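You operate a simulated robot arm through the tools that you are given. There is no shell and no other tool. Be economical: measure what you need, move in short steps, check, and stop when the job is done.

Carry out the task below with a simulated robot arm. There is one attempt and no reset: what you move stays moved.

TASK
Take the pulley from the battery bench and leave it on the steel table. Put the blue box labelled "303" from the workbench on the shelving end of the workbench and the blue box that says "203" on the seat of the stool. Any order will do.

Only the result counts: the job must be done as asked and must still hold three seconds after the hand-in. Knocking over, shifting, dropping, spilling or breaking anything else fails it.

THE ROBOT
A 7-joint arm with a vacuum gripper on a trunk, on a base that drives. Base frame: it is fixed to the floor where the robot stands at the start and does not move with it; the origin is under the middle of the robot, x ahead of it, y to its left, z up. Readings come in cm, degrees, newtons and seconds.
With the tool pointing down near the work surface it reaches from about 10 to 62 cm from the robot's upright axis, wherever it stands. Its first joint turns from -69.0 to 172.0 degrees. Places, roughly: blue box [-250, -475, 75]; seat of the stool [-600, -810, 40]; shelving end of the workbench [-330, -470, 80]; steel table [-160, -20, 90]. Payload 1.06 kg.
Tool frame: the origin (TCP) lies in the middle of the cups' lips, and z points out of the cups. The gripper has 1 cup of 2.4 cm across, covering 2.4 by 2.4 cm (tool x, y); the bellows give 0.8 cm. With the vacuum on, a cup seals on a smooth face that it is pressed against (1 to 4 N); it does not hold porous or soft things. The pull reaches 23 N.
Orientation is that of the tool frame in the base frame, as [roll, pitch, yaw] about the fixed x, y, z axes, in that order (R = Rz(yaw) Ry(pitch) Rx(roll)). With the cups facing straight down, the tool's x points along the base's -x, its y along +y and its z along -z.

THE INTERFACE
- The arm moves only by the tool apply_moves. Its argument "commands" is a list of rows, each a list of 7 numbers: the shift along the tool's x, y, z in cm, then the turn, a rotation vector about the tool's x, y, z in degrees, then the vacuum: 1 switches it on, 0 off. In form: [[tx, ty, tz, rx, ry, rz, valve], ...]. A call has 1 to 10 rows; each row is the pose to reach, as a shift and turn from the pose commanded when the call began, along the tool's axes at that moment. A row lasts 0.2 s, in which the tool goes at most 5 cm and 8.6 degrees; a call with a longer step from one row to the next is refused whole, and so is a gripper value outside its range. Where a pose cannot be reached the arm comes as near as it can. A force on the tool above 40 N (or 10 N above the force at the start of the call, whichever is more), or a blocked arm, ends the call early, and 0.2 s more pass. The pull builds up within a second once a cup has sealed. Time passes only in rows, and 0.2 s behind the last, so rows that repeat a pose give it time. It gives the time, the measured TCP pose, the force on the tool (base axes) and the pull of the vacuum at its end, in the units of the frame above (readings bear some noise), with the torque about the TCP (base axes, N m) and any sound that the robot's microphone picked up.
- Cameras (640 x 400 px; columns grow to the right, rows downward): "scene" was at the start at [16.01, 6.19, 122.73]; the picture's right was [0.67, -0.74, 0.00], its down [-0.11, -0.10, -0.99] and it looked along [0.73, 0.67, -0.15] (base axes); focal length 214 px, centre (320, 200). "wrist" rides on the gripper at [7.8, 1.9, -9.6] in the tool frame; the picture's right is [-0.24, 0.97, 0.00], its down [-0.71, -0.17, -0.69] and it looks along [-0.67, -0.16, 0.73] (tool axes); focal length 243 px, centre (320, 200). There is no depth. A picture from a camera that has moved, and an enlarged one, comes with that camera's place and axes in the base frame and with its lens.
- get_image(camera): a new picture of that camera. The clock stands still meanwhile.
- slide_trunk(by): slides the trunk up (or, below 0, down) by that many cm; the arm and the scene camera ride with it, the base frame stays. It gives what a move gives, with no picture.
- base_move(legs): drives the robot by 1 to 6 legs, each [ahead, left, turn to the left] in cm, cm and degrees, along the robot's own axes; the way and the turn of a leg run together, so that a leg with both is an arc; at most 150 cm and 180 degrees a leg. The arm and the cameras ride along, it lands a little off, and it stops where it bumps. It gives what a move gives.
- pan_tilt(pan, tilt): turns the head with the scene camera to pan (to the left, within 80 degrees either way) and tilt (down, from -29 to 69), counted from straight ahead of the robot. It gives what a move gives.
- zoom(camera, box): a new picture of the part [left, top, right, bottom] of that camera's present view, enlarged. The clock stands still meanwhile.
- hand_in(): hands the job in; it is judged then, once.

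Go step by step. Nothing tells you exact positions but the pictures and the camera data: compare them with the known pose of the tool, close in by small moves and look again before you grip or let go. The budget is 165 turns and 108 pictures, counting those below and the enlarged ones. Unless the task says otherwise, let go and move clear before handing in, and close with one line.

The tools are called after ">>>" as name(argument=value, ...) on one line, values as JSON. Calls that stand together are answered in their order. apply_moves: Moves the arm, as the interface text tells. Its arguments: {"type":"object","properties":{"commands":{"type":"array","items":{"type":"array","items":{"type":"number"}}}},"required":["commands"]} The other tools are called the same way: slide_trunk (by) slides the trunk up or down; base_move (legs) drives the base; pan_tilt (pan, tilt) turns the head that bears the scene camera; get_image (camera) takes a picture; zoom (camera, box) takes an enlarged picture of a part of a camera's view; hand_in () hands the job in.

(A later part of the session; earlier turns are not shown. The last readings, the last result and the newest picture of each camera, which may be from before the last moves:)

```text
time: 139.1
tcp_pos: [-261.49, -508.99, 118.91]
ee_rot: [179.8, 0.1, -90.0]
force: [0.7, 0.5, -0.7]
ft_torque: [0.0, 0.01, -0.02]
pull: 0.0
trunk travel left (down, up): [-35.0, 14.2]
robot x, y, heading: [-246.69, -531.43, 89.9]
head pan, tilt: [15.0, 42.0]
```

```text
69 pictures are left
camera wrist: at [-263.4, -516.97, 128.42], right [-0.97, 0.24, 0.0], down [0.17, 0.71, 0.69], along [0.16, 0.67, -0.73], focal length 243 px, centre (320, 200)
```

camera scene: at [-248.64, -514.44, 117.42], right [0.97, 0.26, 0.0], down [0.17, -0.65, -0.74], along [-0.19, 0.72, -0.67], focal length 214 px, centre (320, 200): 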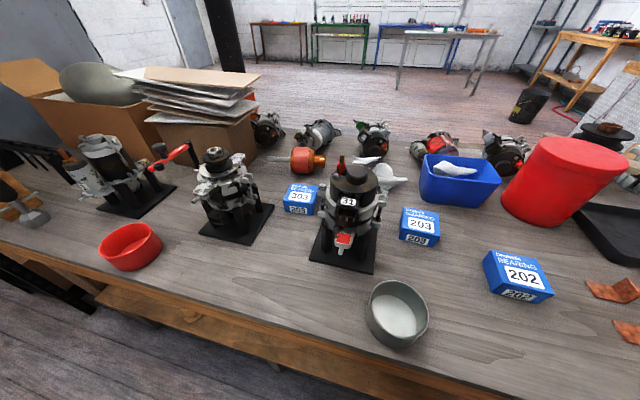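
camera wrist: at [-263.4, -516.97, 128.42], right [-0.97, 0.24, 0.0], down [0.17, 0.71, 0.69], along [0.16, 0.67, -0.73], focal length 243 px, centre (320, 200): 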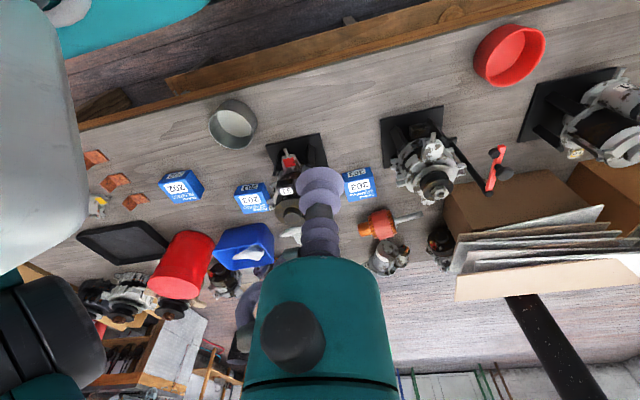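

Both boxes located: 303 top ≈ (-264, -475, 81), 203 top ≈ (-235, -477, 81). I'll approach 303 at an angle so that the elbow stays clear of the alternator "31" (top ≈ z 96).

>>> base_move(legs=[[0, 0, -25], [-4.3, 22.7, 0]])

>>> pan_tilt(pan=10, tilt=42)

>>> get_image(camera="scene")

>>> get_image(camera="wrist")

```text
time: 143.0
tcp_pos: [-273.39, -499.14, 118.85]
ee_rot: [179.8, 0.0, -114.9]
force: [0.4, 0.2, 0.3]
ft_torque: [0.02, -0.01, -0.02]
pull: 0.0
trunk travel left (down, up): [-35.0, 14.2]
robot x, y, heading: [-269.24, -525.59, 65.1]
head pan, tilt: [15.0, 42.0]
```

```text
time: 143.6
tcp_pos: [-273.31, -499.11, 118.93]
ee_rot: [179.9, 0.1, -114.8]
force: [-0.2, 0.0, 0.7]
ft_torque: [0.03, 0.01, -0.03]
pull: 0.0
trunk travel left (down, up): [-35.0, 14.2]
robot x, y, heading: [-269.36, -525.65, 65.0]
head pan, tilt: [10.0, 42.0]
```

```text
68 pictures are left
camera scene: at [-263.25, -509.5, 117.42], right [0.97, -0.26, 0.0], down [-0.17, -0.65, -0.74], along [0.19, 0.72, -0.67], focal length 214 px, centre (320, 200)
```

scene: 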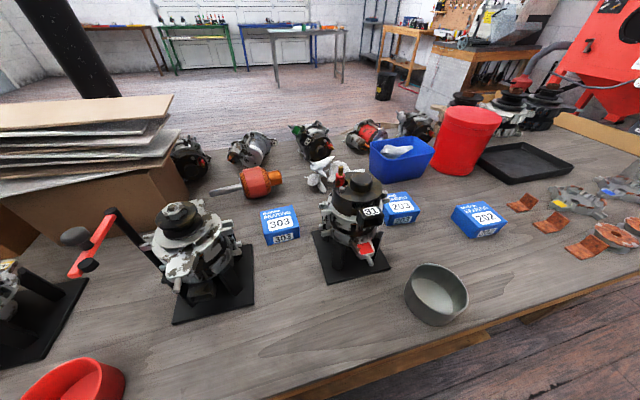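

```text
67 pictures are left
camera wrist: at [-278.42, -505.51, 128.42], right [-0.78, 0.62, 0.0], down [0.45, 0.57, 0.69], along [0.43, 0.54, -0.73], focal length 243 px, centre (320, 200)
```

wrist: 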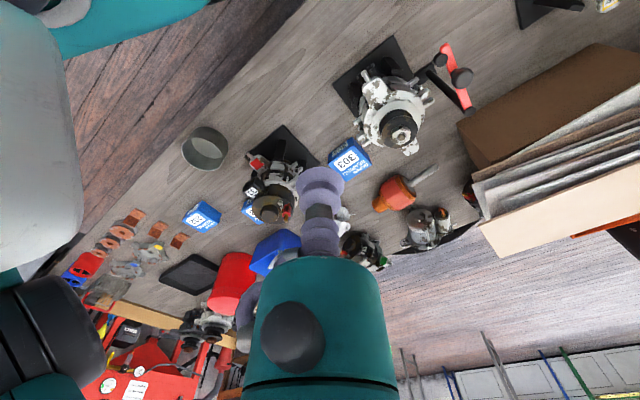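

>>> apply_moves(commands=[[-4, 0, 1, 0, 0, 0, 0], [-8, 0, 2, 0, 0, 0, 0], [-12, 0, 4, 0, 0, 0, 0], [-16, 0.4, 6, 0, 0, 0, 0], [-20, 0.8, 8, 0, 0, 0, 0], [-24.2, 0.8, 10, 0, 0, 0, 0], [-24.2, 0.8, 14, 0, 0, 0, 0], [-24.2, 0.8, 18, 0, 0, 0, 0], [-24.2, 0.8, 22, 0, 0, 0, 0], [-24.2, 0.8, 22, 0, 0, 0, 0]])

>>> get_image(camera="scene")

>>> get_image(camera="wrist")

```text
time: 145.8
tcp_pos: [-263.89, -476.5, 97.17]
ee_rot: [179.9, 0.0, -115.0]
force: [0.0, 0.1, -0.7]
ft_torque: [-0.03, -0.01, -0.02]
pull: 0.0
trunk travel left (down, up): [-35.0, 14.2]
robot x, y, heading: [-269.16, -525.76, 65.1]
head pan, tilt: [10.0, 42.0]
```

```text
66 pictures are left
camera scene: at [-263.25, -509.5, 117.42], right [0.97, -0.26, 0.0], down [-0.17, -0.65, -0.74], along [0.19, 0.72, -0.67], focal length 214 px, centre (320, 200)
```

scene: 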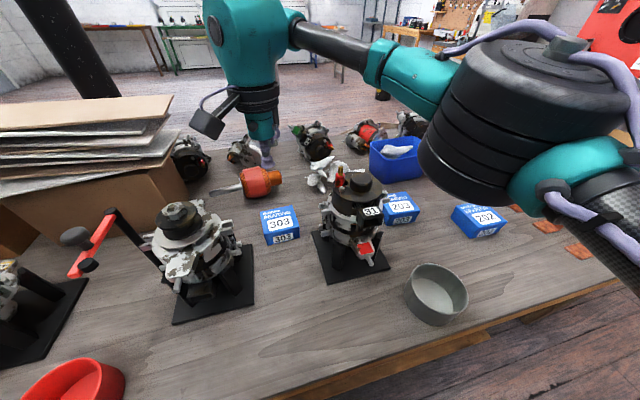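

```text
65 pictures are left
camera wrist: at [-269.0, -482.92, 106.61], right [-0.78, 0.62, 0.0], down [0.45, 0.57, 0.69], along [0.43, 0.54, -0.73], focal length 243 px, centre (320, 200)
```

wrist: 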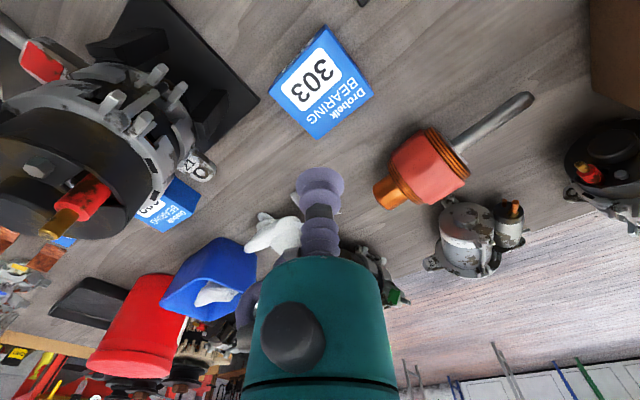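

>>> apply_moves(commands=[[0, 0, 4, 0, 0, 0, 1], [0, 0, 8, 0, 0, 0, 1], [0, 0, 11, 0, 0, 0, 1], [0, 0, 12, 0, 0, 0, 1], [0, 0, 12, 0, 0, 0, 1]])

>>> get_image(camera="wrist")

>>> get_image(camera="scene")

```text
time: 147.0
tcp_pos: [-263.76, -476.78, 84.85]
ee_rot: [-179.9, 0.2, -114.9]
force: [-0.5, 0.1, 0.7]
ft_torque: [0.0, 0.0, 0.0]
pull: 0.1
trunk travel left (down, up): [-35.0, 14.2]
robot x, y, heading: [-269.11, -525.74, 65.2]
head pan, tilt: [10.0, 42.0]
```

```text
64 pictures are left
camera wrist: at [-268.84, -483.2, 94.43], right [-0.78, 0.62, 0.0], down [0.45, 0.57, 0.69], along [0.43, 0.54, -0.73], focal length 243 px, centre (320, 200)
```

wrist: 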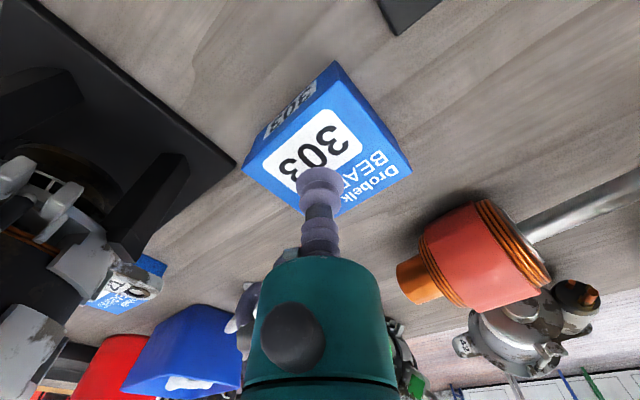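

```text
63 pictures are left
camera scene: at [-263.25, -509.5, 117.42], right [0.97, -0.26, 0.0], down [-0.17, -0.65, -0.74], along [0.19, 0.72, -0.67], focal length 214 px, centre (320, 200)
```

scene: 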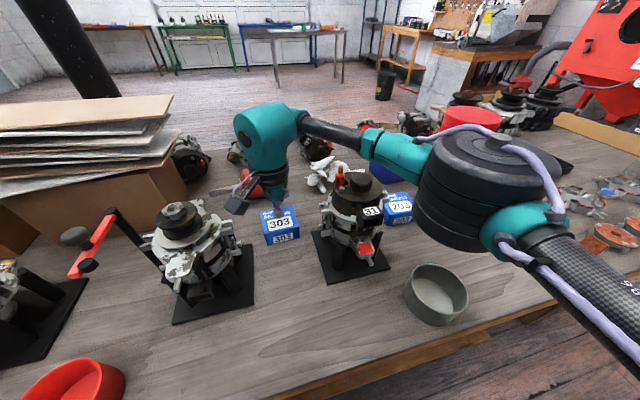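

>>> apply_moves(commands=[[-0.3, 0, 1, 0, 0, 0, 1], [-0.3, 0, 1.8, 0, 0, 0, 1], [-0.3, 0, 2.3, 0, 0, 0, 1], [-0.3, 0, 2.3, 0, 0, 0, 1]])

>>> zoom(camera="scene", box=[220, 170, 340, 245])

>>> zoom(camera="wrist", box=[220, 80, 420, 205])

```text
time: 148.0
tcp_pos: [-263.63, -476.46, 82.89]
ee_rot: [179.8, 0.2, -115.0]
force: [1.2, 5.0, 16.7]
ft_torque: [-0.06, -0.01, 0.01]
pull: 22.3
trunk travel left (down, up): [-35.0, 14.2]
robot x, y, heading: [-269.24, -525.55, 65.3]
head pan, tilt: [10.0, 42.0]
```

```text
5.33 times, centred on (280, 208) of scene
camera zoom: at [-263.25, -509.56, 117.44], right [0.97, -0.26, 0.0], down [-0.17, -0.65, -0.74], along [0.19, 0.72, -0.67], focal length 1144 px, centre (533, 160)
```

zoom: 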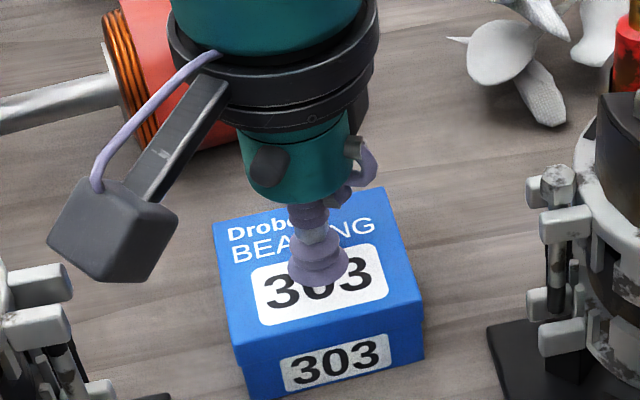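

```text
3.20 times, centred on (320, 142) of wrist
camera zoom: at [-268.74, -482.86, 92.33], right [-0.78, 0.62, 0.0], down [0.46, 0.57, 0.69], along [0.43, 0.54, -0.73], focal length 776 px, centre (320, 384)
```

zoom: 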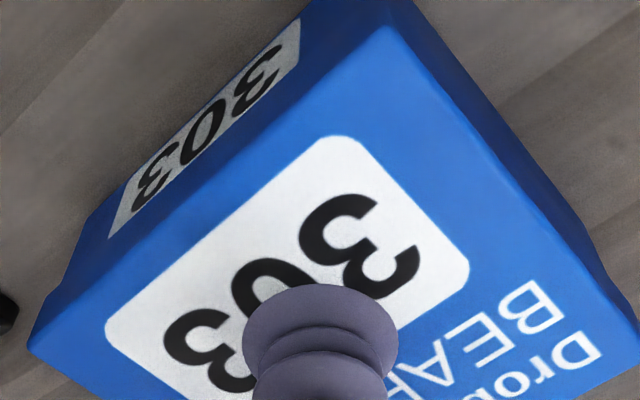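

Sealed near the centre. Lifting slowly.

>>> apply_moves(commands=[[0, 0, -0.5, 0, 0, 0, 1], [0, 0, -1, 0, 0, 0, 1], [0, 0, -2, 0, 0, 0, 1], [0, 0, -3, 0, 0, 0, 1], [0, 0, -5, 0, 0, 0, 1], [0, 0, -8, 0, 0, 0, 1], [0, 0, -12, 0, 0, 0, 1], [0, 0, -16, 0, 0, 0, 1], [0, 0, -20, 0, 0, 0, 1], [0, 0, -20, 0, 0, 0, 1]])

>>> get_image(camera="wrist")

```text
time: 150.2
tcp_pos: [-263.64, -476.37, 102.69]
ee_rot: [180.0, 0.1, -114.9]
force: [-0.4, 0.1, -0.8]
ft_torque: [0.0, -0.02, -0.01]
pull: 22.9
trunk travel left (down, up): [-35.0, 14.2]
robot x, y, heading: [-269.39, -525.57, 65.1]
head pan, tilt: [10.0, 42.0]
```

```text
60 pictures are left
camera wrist: at [-268.68, -482.82, 112.13], right [-0.78, 0.62, 0.0], down [0.45, 0.57, 0.69], along [0.43, 0.54, -0.73], focal length 243 px, centre (320, 200)
```

wrist: 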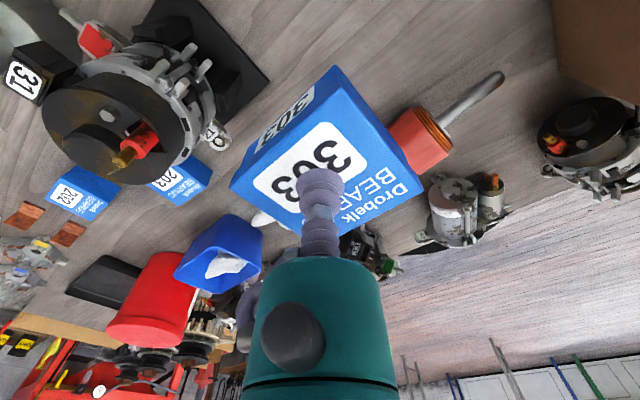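

>>> apply_moves(commands=[[1, 0, -4, 0, 0, 0, 1], [3, 0, -7, 0, 0, 0, 1], [6, 0, -10, 0, 0, 0, 1], [9.5, 0, -13, 0, 0, 0, 1], [13, 0, -15, 0, 0, 0, 1], [17, 0, -16.5, 0, 0, 0, 1], [21, 0, -16.5, 0, 0, 0, 1], [24, 0, -16.5, 0, 0, 0, 1], [24, 0, -16.5, 0, 0, 0, 1]])

>>> base_move(legs=[[0, 0, 25], [-15, 0, 0], [0, 65, 0]])

>>> pan_tilt(pan=15, tilt=42)

>>> get_image(camera="scene")

>>> get_image(camera="wrist")

```text
time: 152.2
tcp_pos: [-274.0, -498.32, 118.97]
ee_rot: [179.9, 0.1, -115.1]
force: [-0.3, -0.7, -1.9]
ft_torque: [0.05, 0.0, 0.0]
pull: 22.8
trunk travel left (down, up): [-35.0, 14.2]
robot x, y, heading: [-269.31, -525.99, 65.0]
head pan, tilt: [10.0, 42.0]
```

```text
time: 160.6
tcp_pos: [-350.05, -517.12, 119.05]
ee_rot: [179.9, 0.1, -90.3]
force: [0.8, 0.4, -1.6]
ft_torque: [0.02, -0.03, 0.03]
pull: 22.9
trunk travel left (down, up): [-35.0, 14.2]
robot x, y, heading: [-334.37, -540.24, 89.8]
head pan, tilt: [10.0, 42.0]
```

```text
time: 161.3
tcp_pos: [-350.07, -517.17, 119.08]
ee_rot: [179.9, 0.1, -90.3]
force: [-0.3, 1.0, -1.4]
ft_torque: [0.0, 0.03, 0.01]
pull: 22.7
trunk travel left (down, up): [-35.0, 14.2]
robot x, y, heading: [-334.56, -540.11, 89.9]
head pan, tilt: [15.0, 42.0]
```

```text
59 pictures are left
camera scene: at [-336.44, -523.08, 117.42], right [0.97, 0.25, 0.0], down [0.17, -0.65, -0.74], along [-0.19, 0.72, -0.67], focal length 214 px, centre (320, 200)
```

scene: 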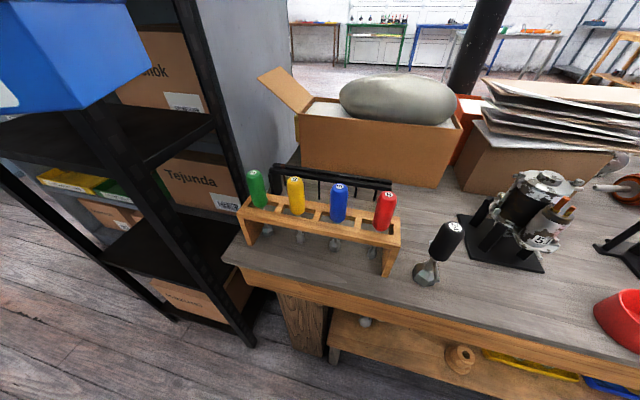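

```text
58 pictures are left
camera wrist: at [-352.08, -525.09, 128.49], right [-0.97, 0.24, 0.0], down [0.18, 0.71, 0.69], along [0.16, 0.67, -0.73], focal length 243 px, centre (320, 200)
```

wrist: 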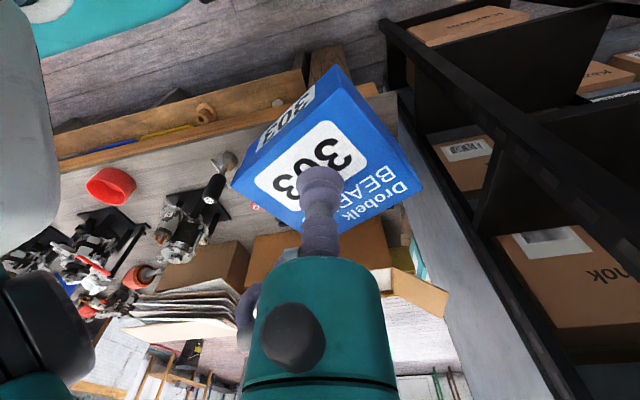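

>>> zoom(camera="scene", box=[370, 150, 570, 275])

>>> zoom(camera="wrist", box=[130, 120, 290, 220])

```text
3.20 times, centred on (470, 212) of scene
camera zoom: at [-336.44, -523.08, 117.42], right [0.97, 0.25, 0.0], down [0.17, -0.65, -0.74], along [-0.19, 0.72, -0.67], focal length 686 px, centre (-160, 160)
```

zoom: 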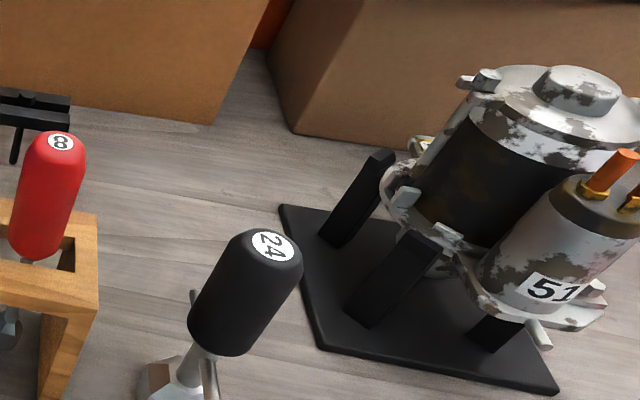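

```text
4.00 times, centred on (210, 170) of wrist
camera zoom: at [-352.08, -525.09, 128.49], right [-0.97, 0.24, 0.0], down [0.18, 0.71, 0.69], along [0.16, 0.67, -0.73], focal length 970 px, centre (760, 320)
```

zoom: 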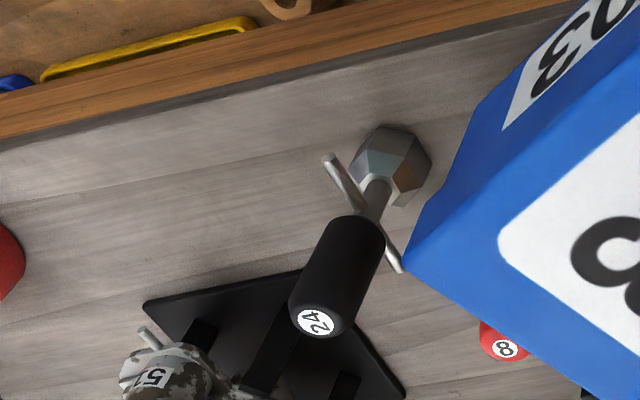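

Free spot for 303 on the shelving end: about (-320.5, -478), between the rack, cardboard box, alternator 51 and upright tool 24. I'll approach it with the same geometry as the pick.

>>> base_move(legs=[[0, 0, -25], [14.1, -3.3, 0]])

>>> get_image(camera="scene")

```text
time: 163.9
tcp_pos: [-330.09, -501.17, 118.88]
ee_rot: [180.0, 0.0, -114.8]
force: [-0.4, -0.8, -1.5]
ft_torque: [0.0, -0.03, -0.03]
pull: 23.0
trunk travel left (down, up): [-35.0, 14.2]
robot x, y, heading: [-325.57, -528.89, 65.3]
head pan, tilt: [15.0, 42.0]
```

```text
55 pictures are left
camera scene: at [-320.14, -512.16, 117.41], right [0.99, -0.17, 0.0], down [-0.11, -0.66, -0.74], along [0.13, 0.73, -0.67], focal length 214 px, centre (320, 200)
```

scene: 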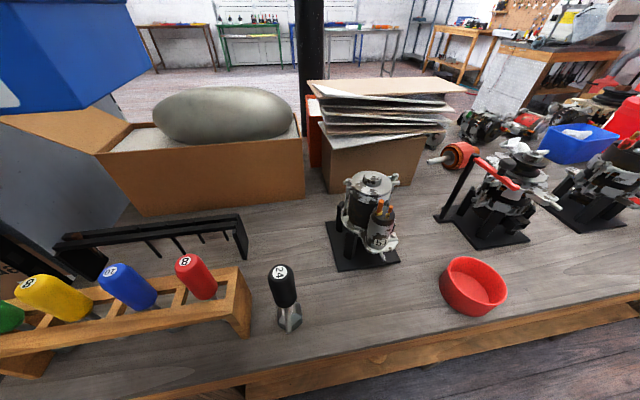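

>>> apply_moves(commands=[[-4, 0.4, 0, 0, 0, 0, 1], [-8, 0.8, 1, 0, 0, 0, 1], [-12, 1.2, 3, 0, 0, 0, 1], [-16, 1.6, 5, 0, 0, 0, 1], [-20, 1.9, 8, 0, 0, 0, 1], [-23, 1.9, 11, 0, 0, 0, 1], [-24.7, 1.9, 15, 0, 0, 0, 1], [-24.7, 1.9, 19, 0, 0, 0, 1], [-24.7, 1.9, 22, 0, 0, 0, 1], [-24.7, 1.9, 22, 0, 0, 0, 1]])

>>> get_image(camera="scene")

>>> get_image(camera="wrist")

```text
time: 166.1
tcp_pos: [-321.58, -477.9, 97.03]
ee_rot: [179.8, 0.0, -114.9]
force: [0.2, 0.2, -1.4]
ft_torque: [-0.03, 0.01, -0.04]
pull: 22.6
trunk travel left (down, up): [-35.0, 14.2]
robot x, y, heading: [-325.48, -528.56, 65.2]
head pan, tilt: [15.0, 42.0]
```

```text
54 pictures are left
camera scene: at [-320.17, -512.21, 117.42], right [0.99, -0.17, 0.0], down [-0.11, -0.66, -0.74], along [0.13, 0.73, -0.67], focal length 214 px, centre (320, 200)
```

scene: 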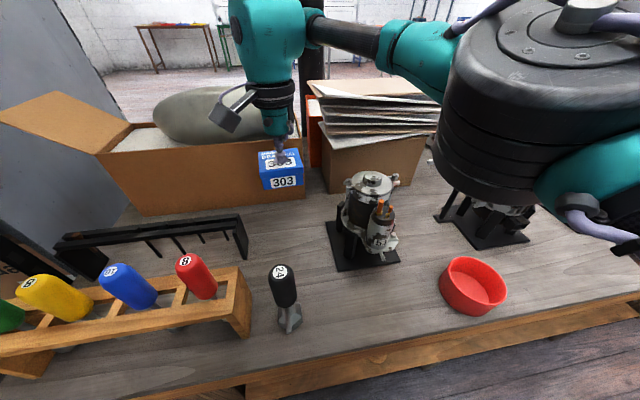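

```text
53 pictures are left
camera wrist: at [-326.6, -484.48, 106.55], right [-0.78, 0.62, 0.0], down [0.45, 0.57, 0.69], along [0.42, 0.54, -0.73], focal length 243 px, centre (320, 200)
```

wrist: 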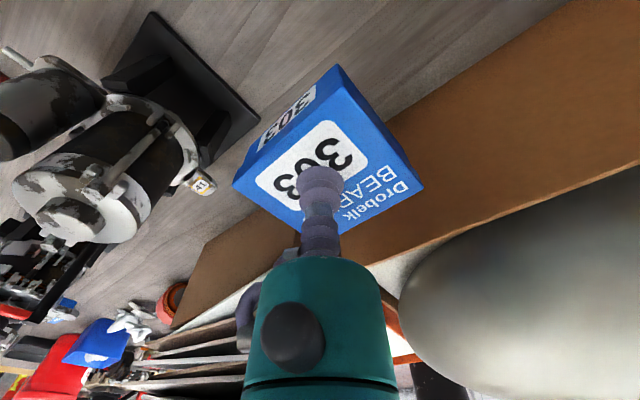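

>>> apply_moves(commands=[[0, 0, 3, 0, 0, 0, 1], [0, 0, 6, 0, 0, 0, 1], [0, 0, 8, 0, 0, 0, 1], [0, 0, 9.5, 0, 0, 0, 1], [0, 0, 9.5, 0, 0, 0, 1]])

>>> get_image(camera="scene")

>>> get_image(camera="wrist")

```text
time: 167.3
tcp_pos: [-321.54, -477.89, 87.39]
ee_rot: [179.9, 0.1, -114.8]
force: [-0.2, -0.3, -1.3]
ft_torque: [-0.01, -0.04, -0.02]
pull: 23.0
trunk travel left (down, up): [-35.0, 14.2]
robot x, y, heading: [-325.57, -528.5, 65.5]
head pan, tilt: [15.0, 42.0]
```

```text
52 pictures are left
camera scene: at [-320.17, -512.21, 117.42], right [0.99, -0.17, 0.0], down [-0.11, -0.66, -0.74], along [0.13, 0.73, -0.67], focal length 214 px, centre (320, 200)
```

scene: 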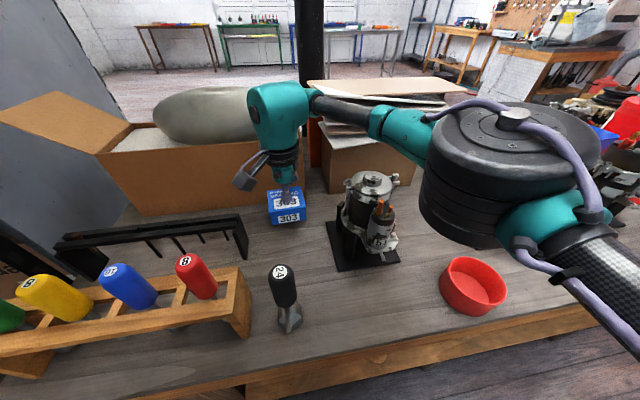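

```text
51 pictures are left
camera wrist: at [-326.54, -484.38, 96.99], right [-0.78, 0.62, 0.0], down [0.45, 0.57, 0.69], along [0.43, 0.54, -0.73], focal length 243 px, centre (320, 200)
```

wrist: 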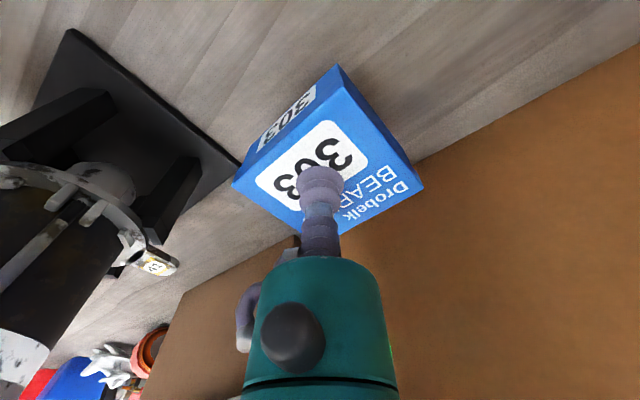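

>>> apply_moves(commands=[[0.5, 0, 1.2, 0, 0, 0, 1], [0.8, 0, 2.4, 0, 0, 0, 1], [0.8, 0, 3.3, 0, 0, 0, 1], [0.8, 0, 3.9, 0, 0, 0, 1], [0.8, 0, 4.3, 0, 0, 0, 1], [0.8, 0, 4.3, 0, 0, 0, 1]])

>>> zoom(camera="scene", box=[220, 150, 380, 250])

```text
time: 168.7
tcp_pos: [-321.92, -478.65, 83.24]
ee_rot: [179.9, 0.1, -114.8]
force: [-0.4, 0.0, -1.0]
ft_torque: [0.0, -0.03, 0.01]
pull: 23.1
trunk travel left (down, up): [-35.0, 14.2]
robot x, y, heading: [-325.02, -528.72, 65.4]
head pan, tilt: [15.0, 42.0]
```

```text
4.00 times, centred on (300, 200) of scene
camera zoom: at [-320.17, -512.21, 117.42], right [0.99, -0.17, 0.0], down [-0.11, -0.66, -0.74], along [0.13, 0.73, -0.67], focal length 858 px, centre (400, 200)
```

zoom: 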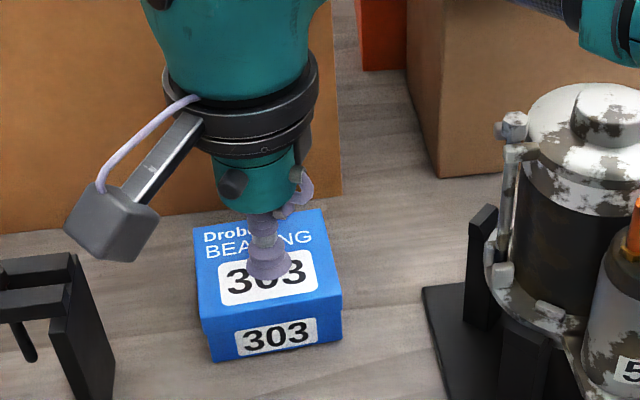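

Very near contact; lowering in small steps.

>>> apply_moves(commands=[[0, 0, 0.3, 0, 0, 0, 1], [0, 0, 0.5, 0, 0, 0, 1], [0, 0, 0.5, 0, 0, 0, 1]])

```text
time: 169.5
tcp_pos: [-321.8, -478.61, 82.89]
ee_rot: [179.8, 0.0, -114.8]
force: [1.3, 0.9, 16.3]
ft_torque: [0.0, 0.05, -0.06]
pull: 23.0
trunk travel left (down, up): [-35.0, 14.2]
robot x, y, heading: [-325.61, -528.47, 65.2]
head pan, tilt: [15.0, 42.0]
```

Contact. Releasing, waiting, and rising.

>>> apply_moves(commands=[[0, 0, -0.3, 0, 0, 0, 0], [0, 0, -0.3, 0, 0, 0, 0], [0, 0, -0.3, 0, 0, 0, 0], [0, 0, -0.3, 0, 0, 0, 0], [0, 0, -0.3, 0, 0, 0, 0], [0, 0, -0.7, 0, 0, 0, 0], [0, 0, -2, 0, 0, 0, 0], [0, 0, -5, 0, 0, 0, 0], [0, 0, -9, 0, 0, 0, 0], [0, 0, -13, 0, 0, 0, 0]])

>>> apply_moves(commands=[[0, 0, -4, 0, 0, 0, 0], [2, 0, -8, 0, 0, 0, 0], [5, 0, -11, 0, 0, 0, 0], [8.5, 0, -14, 0, 0, 0, 0], [12, 0, -17, 0, 0, 0, 0], [15.5, 0, -20, 0, 0, 0, 0], [19, 0, -22, 0, 0, 0, 0], [22.5, 0, -23, 0, 0, 0, 0], [24, -1, -23, 0, 0, 0, 0], [24, -1, -23, 0, 0, 0, 0]])

>>> get_image(camera="scene")

```text
time: 171.7
tcp_pos: [-322.15, -478.6, 95.82]
ee_rot: [179.8, 0.1, -114.8]
force: [0.2, 0.4, 0.8]
ft_torque: [0.01, 0.0, 0.04]
pull: 0.0
trunk travel left (down, up): [-35.0, 14.2]
robot x, y, heading: [-325.46, -528.52, 65.5]
head pan, tilt: [15.0, 42.0]
```

```text
time: 173.9
tcp_pos: [-331.12, -501.23, 118.71]
ee_rot: [179.9, 0.2, -114.8]
force: [0.1, 0.0, 0.0]
ft_torque: [0.02, 0.0, 0.04]
pull: 0.0
trunk travel left (down, up): [-35.0, 14.2]
robot x, y, heading: [-325.3, -528.38, 65.4]
head pan, tilt: [15.0, 42.0]
```

```text
49 pictures are left
camera scene: at [-320.18, -512.22, 117.42], right [0.99, -0.17, 0.0], down [-0.11, -0.66, -0.74], along [0.13, 0.73, -0.67], focal length 214 px, centre (320, 200)
```

scene: 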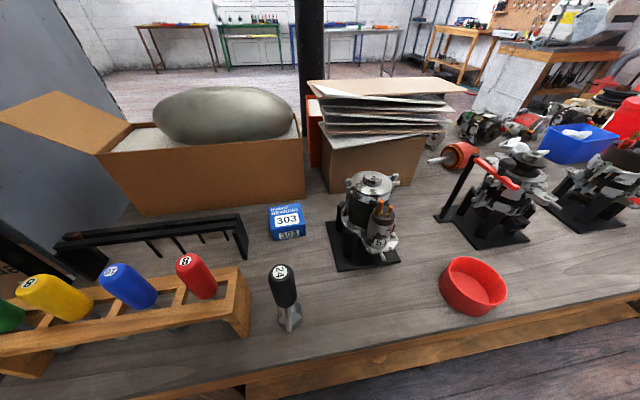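

303 stands well. Now moving along to 203.

>>> base_move(legs=[[-10.9, -5.1, 0], [36, -77, 0], [10.9, 5.1, 0]])

>>> apply_moves(commands=[[0, 0, 0, 0, 0, -8, 0], [0, 0, 0, 0, 0, -16, 0], [0, 0, 0, 0, 0, -24, 0], [0, 0, 0, 0, 0, -32, 0], [0, 0, 0, 0, 0, -40, 0], [0, 0, 0, 0, 0, -48, 0], [0, 0, 0, 0, 0, -50, 0], [0, 0, 0, 0, 0, -50, 0]])

>>> get_image(camera="scene")

>>> get_image(camera="wrist")

```text
time: 182.8
tcp_pos: [-245.41, -500.29, 118.63]
ee_rot: [180.0, 0.1, -114.8]
force: [0.4, 0.4, -0.3]
ft_torque: [-0.04, 0.03, -0.02]
pull: 0.0
trunk travel left (down, up): [-35.0, 14.2]
robot x, y, heading: [-239.7, -527.92, 65.1]
head pan, tilt: [15.0, 42.0]
```

```text
time: 184.6
tcp_pos: [-245.56, -500.51, 118.67]
ee_rot: [-179.9, 0.0, -64.7]
force: [-0.7, -0.3, 0.2]
ft_torque: [0.01, 0.01, 0.0]
pull: 0.0
trunk travel left (down, up): [-35.0, 14.2]
robot x, y, heading: [-240.37, -528.26, 65.2]
head pan, tilt: [15.0, 42.0]
```

```text
48 pictures are left
camera scene: at [-234.55, -511.61, 117.42], right [0.99, -0.17, 0.0], down [-0.11, -0.66, -0.74], along [0.13, 0.73, -0.67], focal length 214 px, centre (320, 200)
```

scene: 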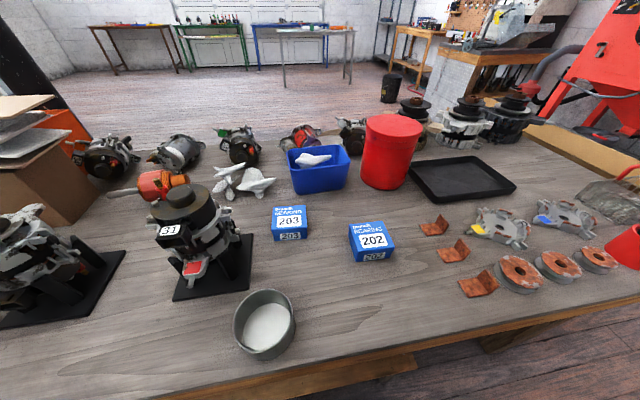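

```text
47 pictures are left
camera wrist: at [-243.92, -508.44, 128.14], right [-0.98, -0.2, 0.0], down [-0.15, 0.71, 0.69], along [-0.14, 0.67, -0.73], focal length 243 px, centre (320, 200)
```

wrist: 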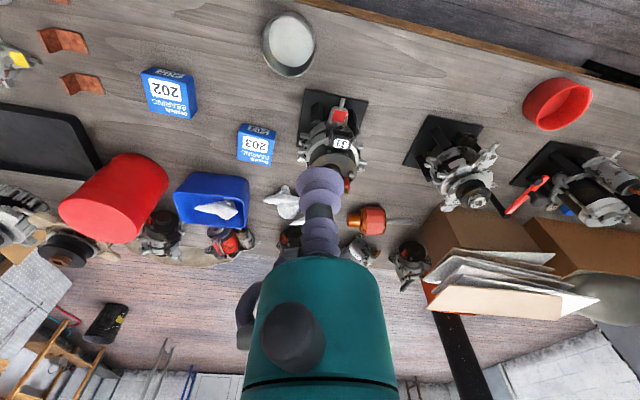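

>>> apply_moves(commands=[[-2.7, -3.1, 0, 0, 0, 0, 0], [-5.4, -6.2, 1, 0, 0, 0, 0], [-8.2, -9.4, 3, 0, 0, 0, 0], [-10.9, -12.5, 5, 0, 0, 0, 0], [-13.6, -15.6, 7, 0, 0, 0, 0], [-16.4, -18.8, 9, 0, 0, 0, 0], [-16.4, -18.8, 13, 0, 0, 0, 0], [-16.4, -18.8, 17, 0, 0, 0, 0], [-16.4, -18.8, 21, 0, 0, 0, 0], [-16.4, -18.8, 21, 0, 0, 0, 0]])

>>> get_image(camera="scene")

>>> get_image(camera="wrist")

```text
time: 186.8
tcp_pos: [-231.43, -480.01, 96.96]
ee_rot: [-180.0, 0.2, -64.8]
force: [-0.2, -0.4, 0.7]
ft_torque: [0.01, 0.0, 0.05]
pull: 0.0
out of reach, approached as far as the arm can: row 5, 6, 7, 8, 9, 10
trunk travel left (down, up): [-35.0, 14.2]
robot x, y, heading: [-240.22, -528.1, 65.3]
head pan, tilt: [15.0, 42.0]
```

```text
46 pictures are left
camera scene: at [-234.34, -511.55, 117.39], right [0.99, -0.17, 0.0], down [-0.12, -0.66, -0.74], along [0.13, 0.73, -0.67], focal length 214 px, centre (320, 200)
```

scene: 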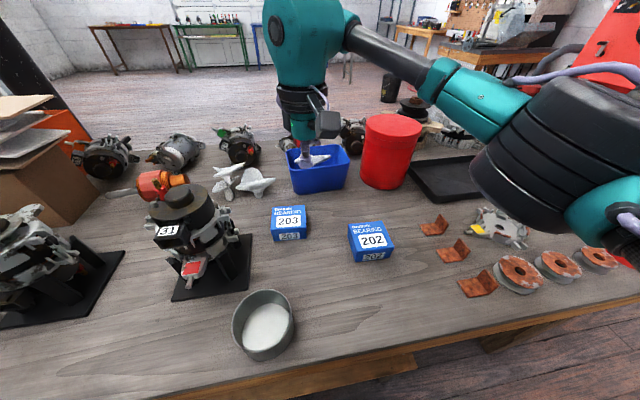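

```text
45 pictures are left
camera wrist: at [-229.92, -487.96, 106.56], right [-0.98, -0.2, 0.0], down [-0.15, 0.71, 0.69], along [-0.14, 0.67, -0.73], focal length 243 px, centre (320, 200)
```

wrist: 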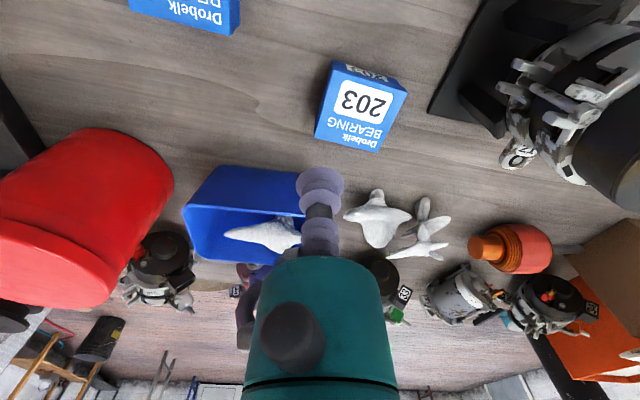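

>>> base_move(legs=[[-0.4, 4.9, 0]])

>>> apply_moves(commands=[[0, 0, 4, 0, 0, 0, 1], [0, 0, 8, 0, 0, 0, 1], [0, 0, 11, 0, 0, 0, 1], [0, 0, 11, 0, 0, 0, 1]])

>>> get_image(camera="wrist")

>>> get_image(camera="scene")

```text
time: 187.9
tcp_pos: [-236.31, -478.17, 97.14]
ee_rot: [-179.9, 0.1, -64.7]
force: [-0.4, -0.2, 0.5]
ft_torque: [-0.02, 0.0, -0.02]
pull: 0.1
trunk travel left (down, up): [-35.0, 14.2]
robot x, y, heading: [-244.4, -526.24, 65.2]
head pan, tilt: [15.0, 42.0]
```

```text
time: 188.9
tcp_pos: [-236.51, -478.4, 86.06]
ee_rot: [-179.8, 0.1, -64.8]
force: [-0.3, -1.0, 0.6]
ft_torque: [-0.02, 0.03, -0.01]
pull: 0.0
trunk travel left (down, up): [-35.0, 14.2]
robot x, y, heading: [-244.61, -526.61, 65.3]
head pan, tilt: [15.0, 42.0]
```

```text
44 pictures are left
camera wrist: at [-234.95, -486.39, 95.48], right [-0.98, -0.2, 0.0], down [-0.15, 0.71, 0.69], along [-0.14, 0.67, -0.73], focal length 243 px, centre (320, 200)
```

wrist: 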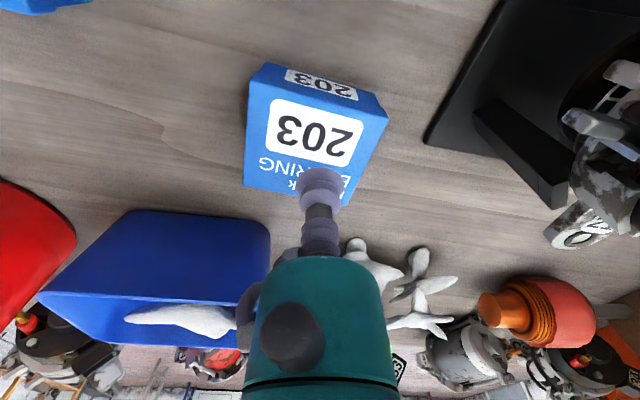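

```text
43 pictures are left
camera scene: at [-239.23, -509.89, 117.42], right [0.99, -0.17, 0.0], down [-0.11, -0.66, -0.74], along [0.13, 0.73, -0.67], focal length 214 px, centre (320, 200)
```

scene: 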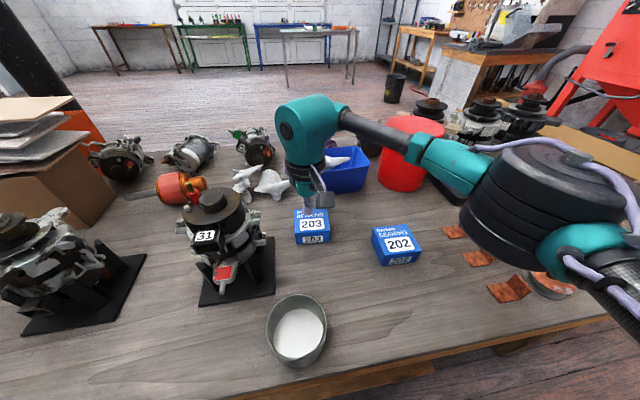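

>>> apply_moves(commands=[[0.2, -0.4, 1.3, 0, 0, 0, 1], [0.2, -0.4, 2.5, 0, 0, 0, 1], [0.2, -0.4, 3.1, 0, 0, 0, 1], [0.2, -0.4, 3.5, 0, 0, 0, 1], [0.2, -0.4, 3.5, 0, 0, 0, 1], [0.2, -0.4, 3.5, 0, 0, 0, 1]])

```text
time: 190.3
tcp_pos: [-235.89, -478.29, 82.78]
ee_rot: [-179.9, 0.2, -64.7]
force: [1.7, 2.8, 16.4]
ft_torque: [-0.07, 0.08, 0.01]
pull: 23.1
trunk travel left (down, up): [-35.0, 14.2]
robot x, y, heading: [-244.44, -526.14, 65.3]
head pan, tilt: [15.0, 42.0]
```

>>> apply_moves(commands=[[0, 0, -0.5, 0, 0, 0, 1], [0, 0, -1, 0, 0, 0, 1], [0, 0, -2, 0, 0, 0, 1], [0, 0, -4, 0, 0, 0, 1], [0, 0, -7, 0, 0, 0, 1], [0, 0, -11, 0, 0, 0, 1], [0, 0, -15, 0, 0, 0, 1], [0, 0, -19, 0, 0, 0, 1], [1, 0.5, -22, 0, 0, 0, 1], [2.5, 0.5, -24, 0, 0, 0, 1]])

>>> get_image(camera="wrist")

```text
time: 192.5
tcp_pos: [-235.27, -480.66, 106.65]
ee_rot: [-179.9, 0.1, -64.7]
force: [-0.1, -0.1, -2.0]
ft_torque: [-0.04, 0.0, 0.01]
pull: 22.8
trunk travel left (down, up): [-35.0, 14.2]
robot x, y, heading: [-244.74, -526.11, 65.0]
head pan, tilt: [15.0, 42.0]
```

```text
42 pictures are left
camera wrist: at [-233.63, -488.74, 116.15], right [-0.98, -0.2, 0.0], down [-0.15, 0.71, 0.69], along [-0.14, 0.67, -0.73], focal length 243 px, centre (320, 200)
```

wrist: 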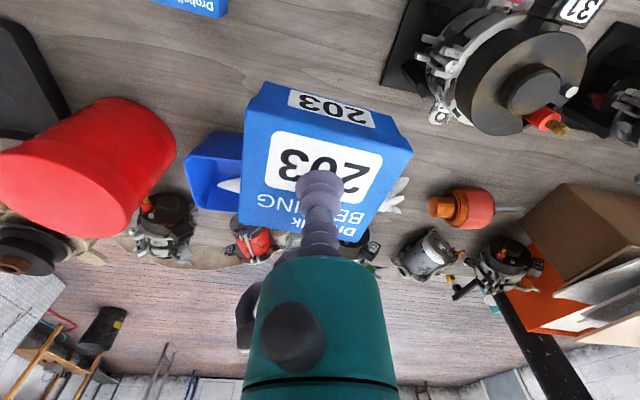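

>>> apply_moves(commands=[[3, 1, -3, 0, 0, 0, 1], [5.5, 3.5, -6, 0, 0, 0, 1], [8, 6, -9, 0, 0, 0, 1], [9.5, 9.5, -11, 0, 0, 0, 1], [10, 13.5, -12, 0, 0, 0, 1], [10, 17.5, -12, 0, 0, 0, 1], [10, 21, -12, 0, 0, 0, 1], [10, 21, -12, 0, 0, 0, 1]])

>>> apply_moves(commands=[[0, 0, 0, 0, 0, 8, 1], [0, 0, 0, 0, 0, 16, 1], [0, 0, 0, 0, 0, 24, 1], [0, 0, 0, 0, 0, 32, 1], [0, 0, 0, 0, 0, 40, 1], [0, 0, 0, 0, 0, 48, 1], [0, 0, 0, 0, 0, 50, 1], [0, 0, 0, 0, 0, 50, 1]])

>>> get_image(camera="scene")

```text
time: 193.9
tcp_pos: [-244.77, -496.2, 118.77]
ee_rot: [179.7, 0.2, -64.9]
force: [2.9, 3.2, 0.9]
ft_torque: [-0.46, 0.15, 0.36]
pull: 23.1
trunk travel left (down, up): [-35.0, 14.2]
robot x, y, heading: [-244.71, -526.19, 65.2]
head pan, tilt: [15.0, 42.0]
stopped in row 6: the force on the tool passed its limit at 69 N (the readings are from after the stop); the commanded pose is now the measured one
```

```text
time: 194.4
tcp_pos: [-244.69, -495.92, 118.92]
ee_rot: [179.2, 0.0, -76.5]
force: [10.5, 11.1, 8.8]
ft_torque: [-1.9, 0.83, 1.13]
pull: 22.6
trunk travel left (down, up): [-35.0, 14.2]
robot x, y, heading: [-244.52, -526.7, 65.4]
head pan, tilt: [15.0, 42.0]
stopped in row 2: the force on the tool passed its limit at 46 N (the readings are from after the stop); the commanded pose is now the measured one
```

```text
41 pictures are left
camera scene: at [-239.47, -509.88, 117.35], right [0.99, -0.14, 0.0], down [-0.09, -0.67, -0.74], along [0.1, 0.73, -0.68], focal length 214 px, centre (320, 200)
```

scene: 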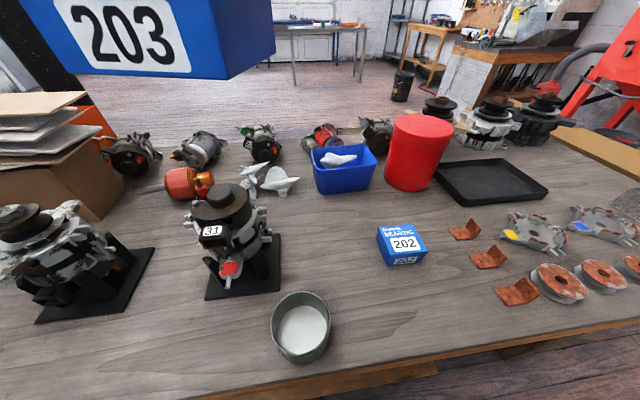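

The gripper's camera bracket met my own head. I'll back off outward first, then turn the tool back.

>>> apply_moves(commands=[[-2, 0.2, 0, 0, 0, 0, 1], [-5, 0.6, 0, 0, 0, 0, 1], [-8.5, 1, 0, 0, 0, 0, 1], [-8.5, 1, 0, 0, 0, 0, 1]])

>>> get_image(camera="wrist")

```text
time: 195.4
tcp_pos: [-247.58, -488.14, 118.81]
ee_rot: [179.2, 0.0, -76.6]
force: [-0.9, 0.2, -1.1]
ft_torque: [0.0, -0.01, 0.0]
pull: 22.5
trunk travel left (down, up): [-35.0, 14.2]
robot x, y, heading: [-244.62, -525.99, 65.2]
head pan, tilt: [15.0, 42.0]
```

```text
40 pictures are left
camera wrist: at [-247.56, -496.22, 128.31], right [-1.0, 0.0, 0.01], down [0.01, 0.73, 0.68], along [-0.01, 0.68, -0.73], focal length 243 px, centre (320, 200)
```

wrist: 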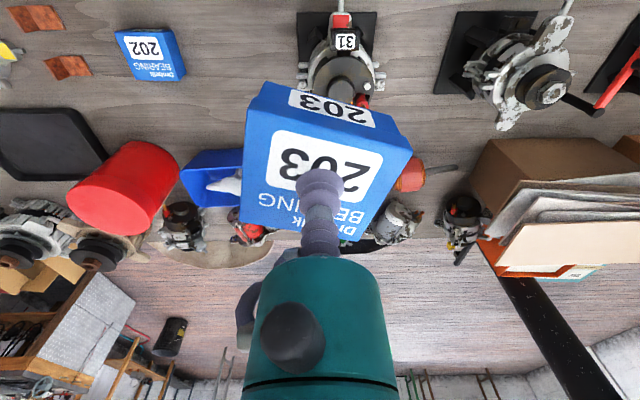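

>>> apply_moves(commands=[[0, 0, 0, 0, 0, 8, 1], [0, 0, 0, 0, 0, 16, 1], [0, 0, 0, 0, 0, 24, 1], [0, 0, 0, 0, 0, 32, 1], [0, 0, 0, 0, 0, 38.3, 1], [0, 0, 0, 0, 0, 38.3, 1]])

```text
time: 196.8
tcp_pos: [-247.59, -488.06, 118.73]
ee_rot: [179.5, -0.4, -115.0]
force: [0.5, 0.6, -0.4]
ft_torque: [-0.02, 0.03, 0.0]
pull: 22.7
trunk travel left (down, up): [-35.0, 14.2]
robot x, y, heading: [-244.69, -526.45, 65.2]
head pan, tilt: [15.0, 42.0]
```

>>> apply_moves(commands=[[3, -1, 0, 0, 0, 0, 1], [6, -2, 0, 0, 0, 0, 1], [10, -3.3, 0, 0, 0, 0, 1], [10, -3.3, 0, 0, 0, 0, 1]])

>>> base_move(legs=[[-25, 0, 0], [0, 0, 115]])

>>> pan_tilt(pan=20, tilt=15)

>>> get_image(camera="scene")

```text
time: 197.8
tcp_pos: [-248.91, -498.64, 118.91]
ee_rot: [179.7, -0.5, -114.8]
force: [1.3, -0.9, -0.7]
ft_torque: [0.01, -0.01, -0.01]
pull: 23.0
trunk travel left (down, up): [-35.0, 14.2]
robot x, y, heading: [-244.63, -525.92, 65.2]
head pan, tilt: [15.0, 42.0]
```

```text
time: 204.5
tcp_pos: [-277.72, -564.99, 118.86]
ee_rot: [179.6, -0.5, 1.5]
force: [-0.2, 0.6, -0.6]
ft_torque: [0.02, -0.01, 0.0]
pull: 22.8
trunk travel left (down, up): [-35.0, 14.2]
robot x, y, heading: [-255.12, -548.64, -178.4]
head pan, tilt: [15.0, 42.0]
```

```text
time: 205.4
tcp_pos: [-277.77, -565.06, 118.96]
ee_rot: [179.6, -0.5, 1.5]
force: [0.5, 0.3, -1.1]
ft_torque: [0.01, 0.0, -0.03]
pull: 22.5
trunk travel left (down, up): [-35.0, 14.2]
robot x, y, heading: [-255.17, -548.59, -178.5]
head pan, tilt: [20.0, 15.0]
```

```text
39 pictures are left
camera scene: at [-272.48, -552.53, 121.66], right [-0.37, 0.93, 0.0], down [0.24, 0.1, -0.97], along [-0.9, -0.36, -0.26], focal length 214 px, centre (320, 200)
```

scene: 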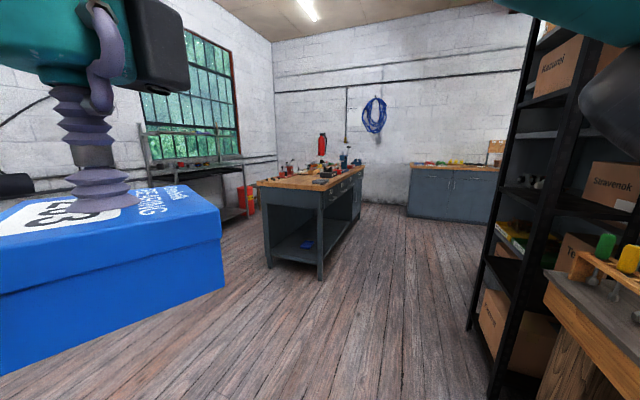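

Heading for the stool behind the second bench; driving around its left end.

>>> base_move(legs=[[40, 75, 0], [40, 75, 0]])

>>> get_image(camera="scene")

```text
time: 219.2
tcp_pos: [-354.76, -718.36, 118.83]
ee_rot: [179.7, -0.5, 0.2]
force: [0.5, -0.5, -1.7]
ft_torque: [0.01, -0.01, 0.01]
pull: 22.4
trunk travel left (down, up): [-35.0, 14.2]
robot x, y, heading: [-331.71, -702.75, -179.6]
head pan, tilt: [20.0, 15.0]
```

```text
38 pictures are left
camera scene: at [-349.26, -706.03, 121.67], right [-0.35, 0.94, 0.0], down [0.24, 0.09, -0.97], along [-0.91, -0.34, -0.26], focal length 214 px, centre (320, 200)
```

scene: 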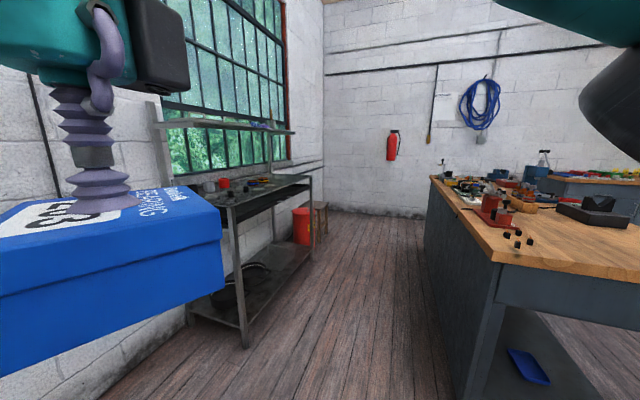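

>>> zoom(camera="scene", box=[270, 170, 370, 270])

```text
4.00 times, centred on (320, 220) of scene
camera zoom: at [-349.26, -706.03, 121.67], right [-0.35, 0.94, 0.0], down [0.24, 0.09, -0.97], along [-0.91, -0.34, -0.26], focal length 858 px, centre (320, 120)
```

zoom: 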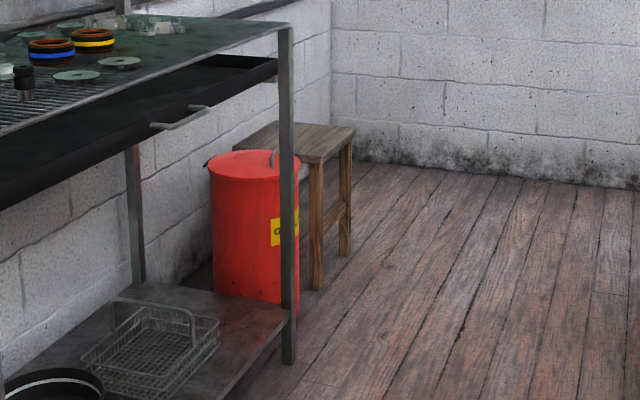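

>>> base_move(legs=[[20, 29, 0], [124, 1, 0], [124, 1, 0]])

>>> get_image(camera="scene")

```text
time: 234.0
tcp_pos: [-622.47, -751.21, 118.83]
ee_rot: [179.6, -0.5, 0.3]
force: [0.8, 0.5, -1.8]
ft_torque: [0.03, -0.01, 0.04]
pull: 23.1
trunk travel left (down, up): [-35.0, 14.2]
robot x, y, heading: [-599.53, -735.37, -179.6]
head pan, tilt: [20.0, 15.0]
```

```text
36 pictures are left
camera scene: at [-616.88, -738.88, 121.66], right [-0.35, 0.94, 0.0], down [0.24, 0.09, -0.97], along [-0.91, -0.34, -0.26], focal length 214 px, centre (320, 200)
```

scene: 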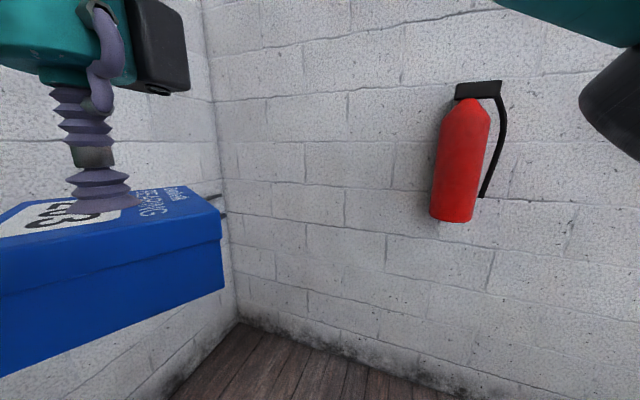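

>>> base_move(legs=[[0, 0, 89.6]])

>>> pan_tilt(pan=-10, tilt=45)

>>> get_image(camera="scene")

>>> get_image(camera="wrist")

```text
time: 238.3
tcp_pos: [-583.49, -758.59, 118.93]
ee_rot: [179.5, -0.5, 90.5]
force: [1.1, -0.3, -1.4]
ft_torque: [0.01, 0.0, -0.01]
pull: 23.1
trunk travel left (down, up): [-35.0, 14.2]
robot x, y, heading: [-599.3, -735.52, -89.5]
head pan, tilt: [20.0, 15.0]
```

```text
time: 239.2
tcp_pos: [-583.35, -758.71, 119.07]
ee_rot: [179.6, -0.6, 90.4]
force: [-0.6, -0.7, -1.5]
ft_torque: [0.02, -0.03, -0.04]
pull: 22.7
trunk travel left (down, up): [-35.0, 14.2]
robot x, y, heading: [-598.78, -735.62, -89.5]
head pan, tilt: [-10.0, 45.0]
```

```text
35 pictures are left
camera scene: at [-600.33, -752.6, 116.99], right [-0.99, 0.16, 0.0], down [0.12, 0.7, -0.71], along [-0.12, -0.7, -0.71], focal length 214 px, centre (320, 200)
```

scene: 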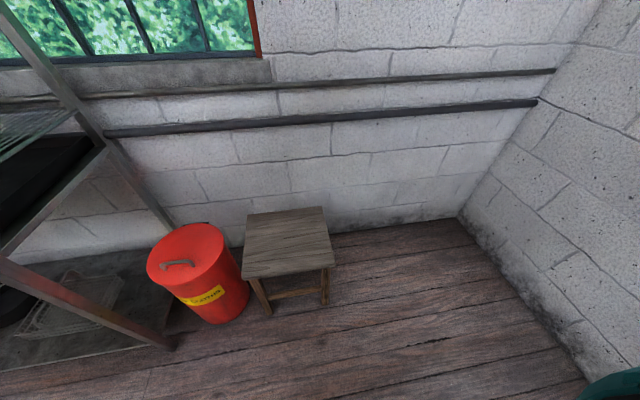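

```text
34 pictures are left
camera wrist: at [-581.72, -751.0, 128.51], right [0.97, -0.23, 0.01], down [-0.17, -0.71, 0.68], along [-0.15, -0.66, -0.73], focal length 243 px, centre (320, 200)
```

wrist: 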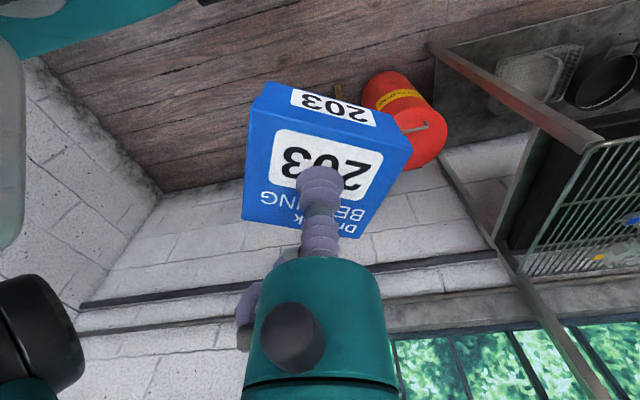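

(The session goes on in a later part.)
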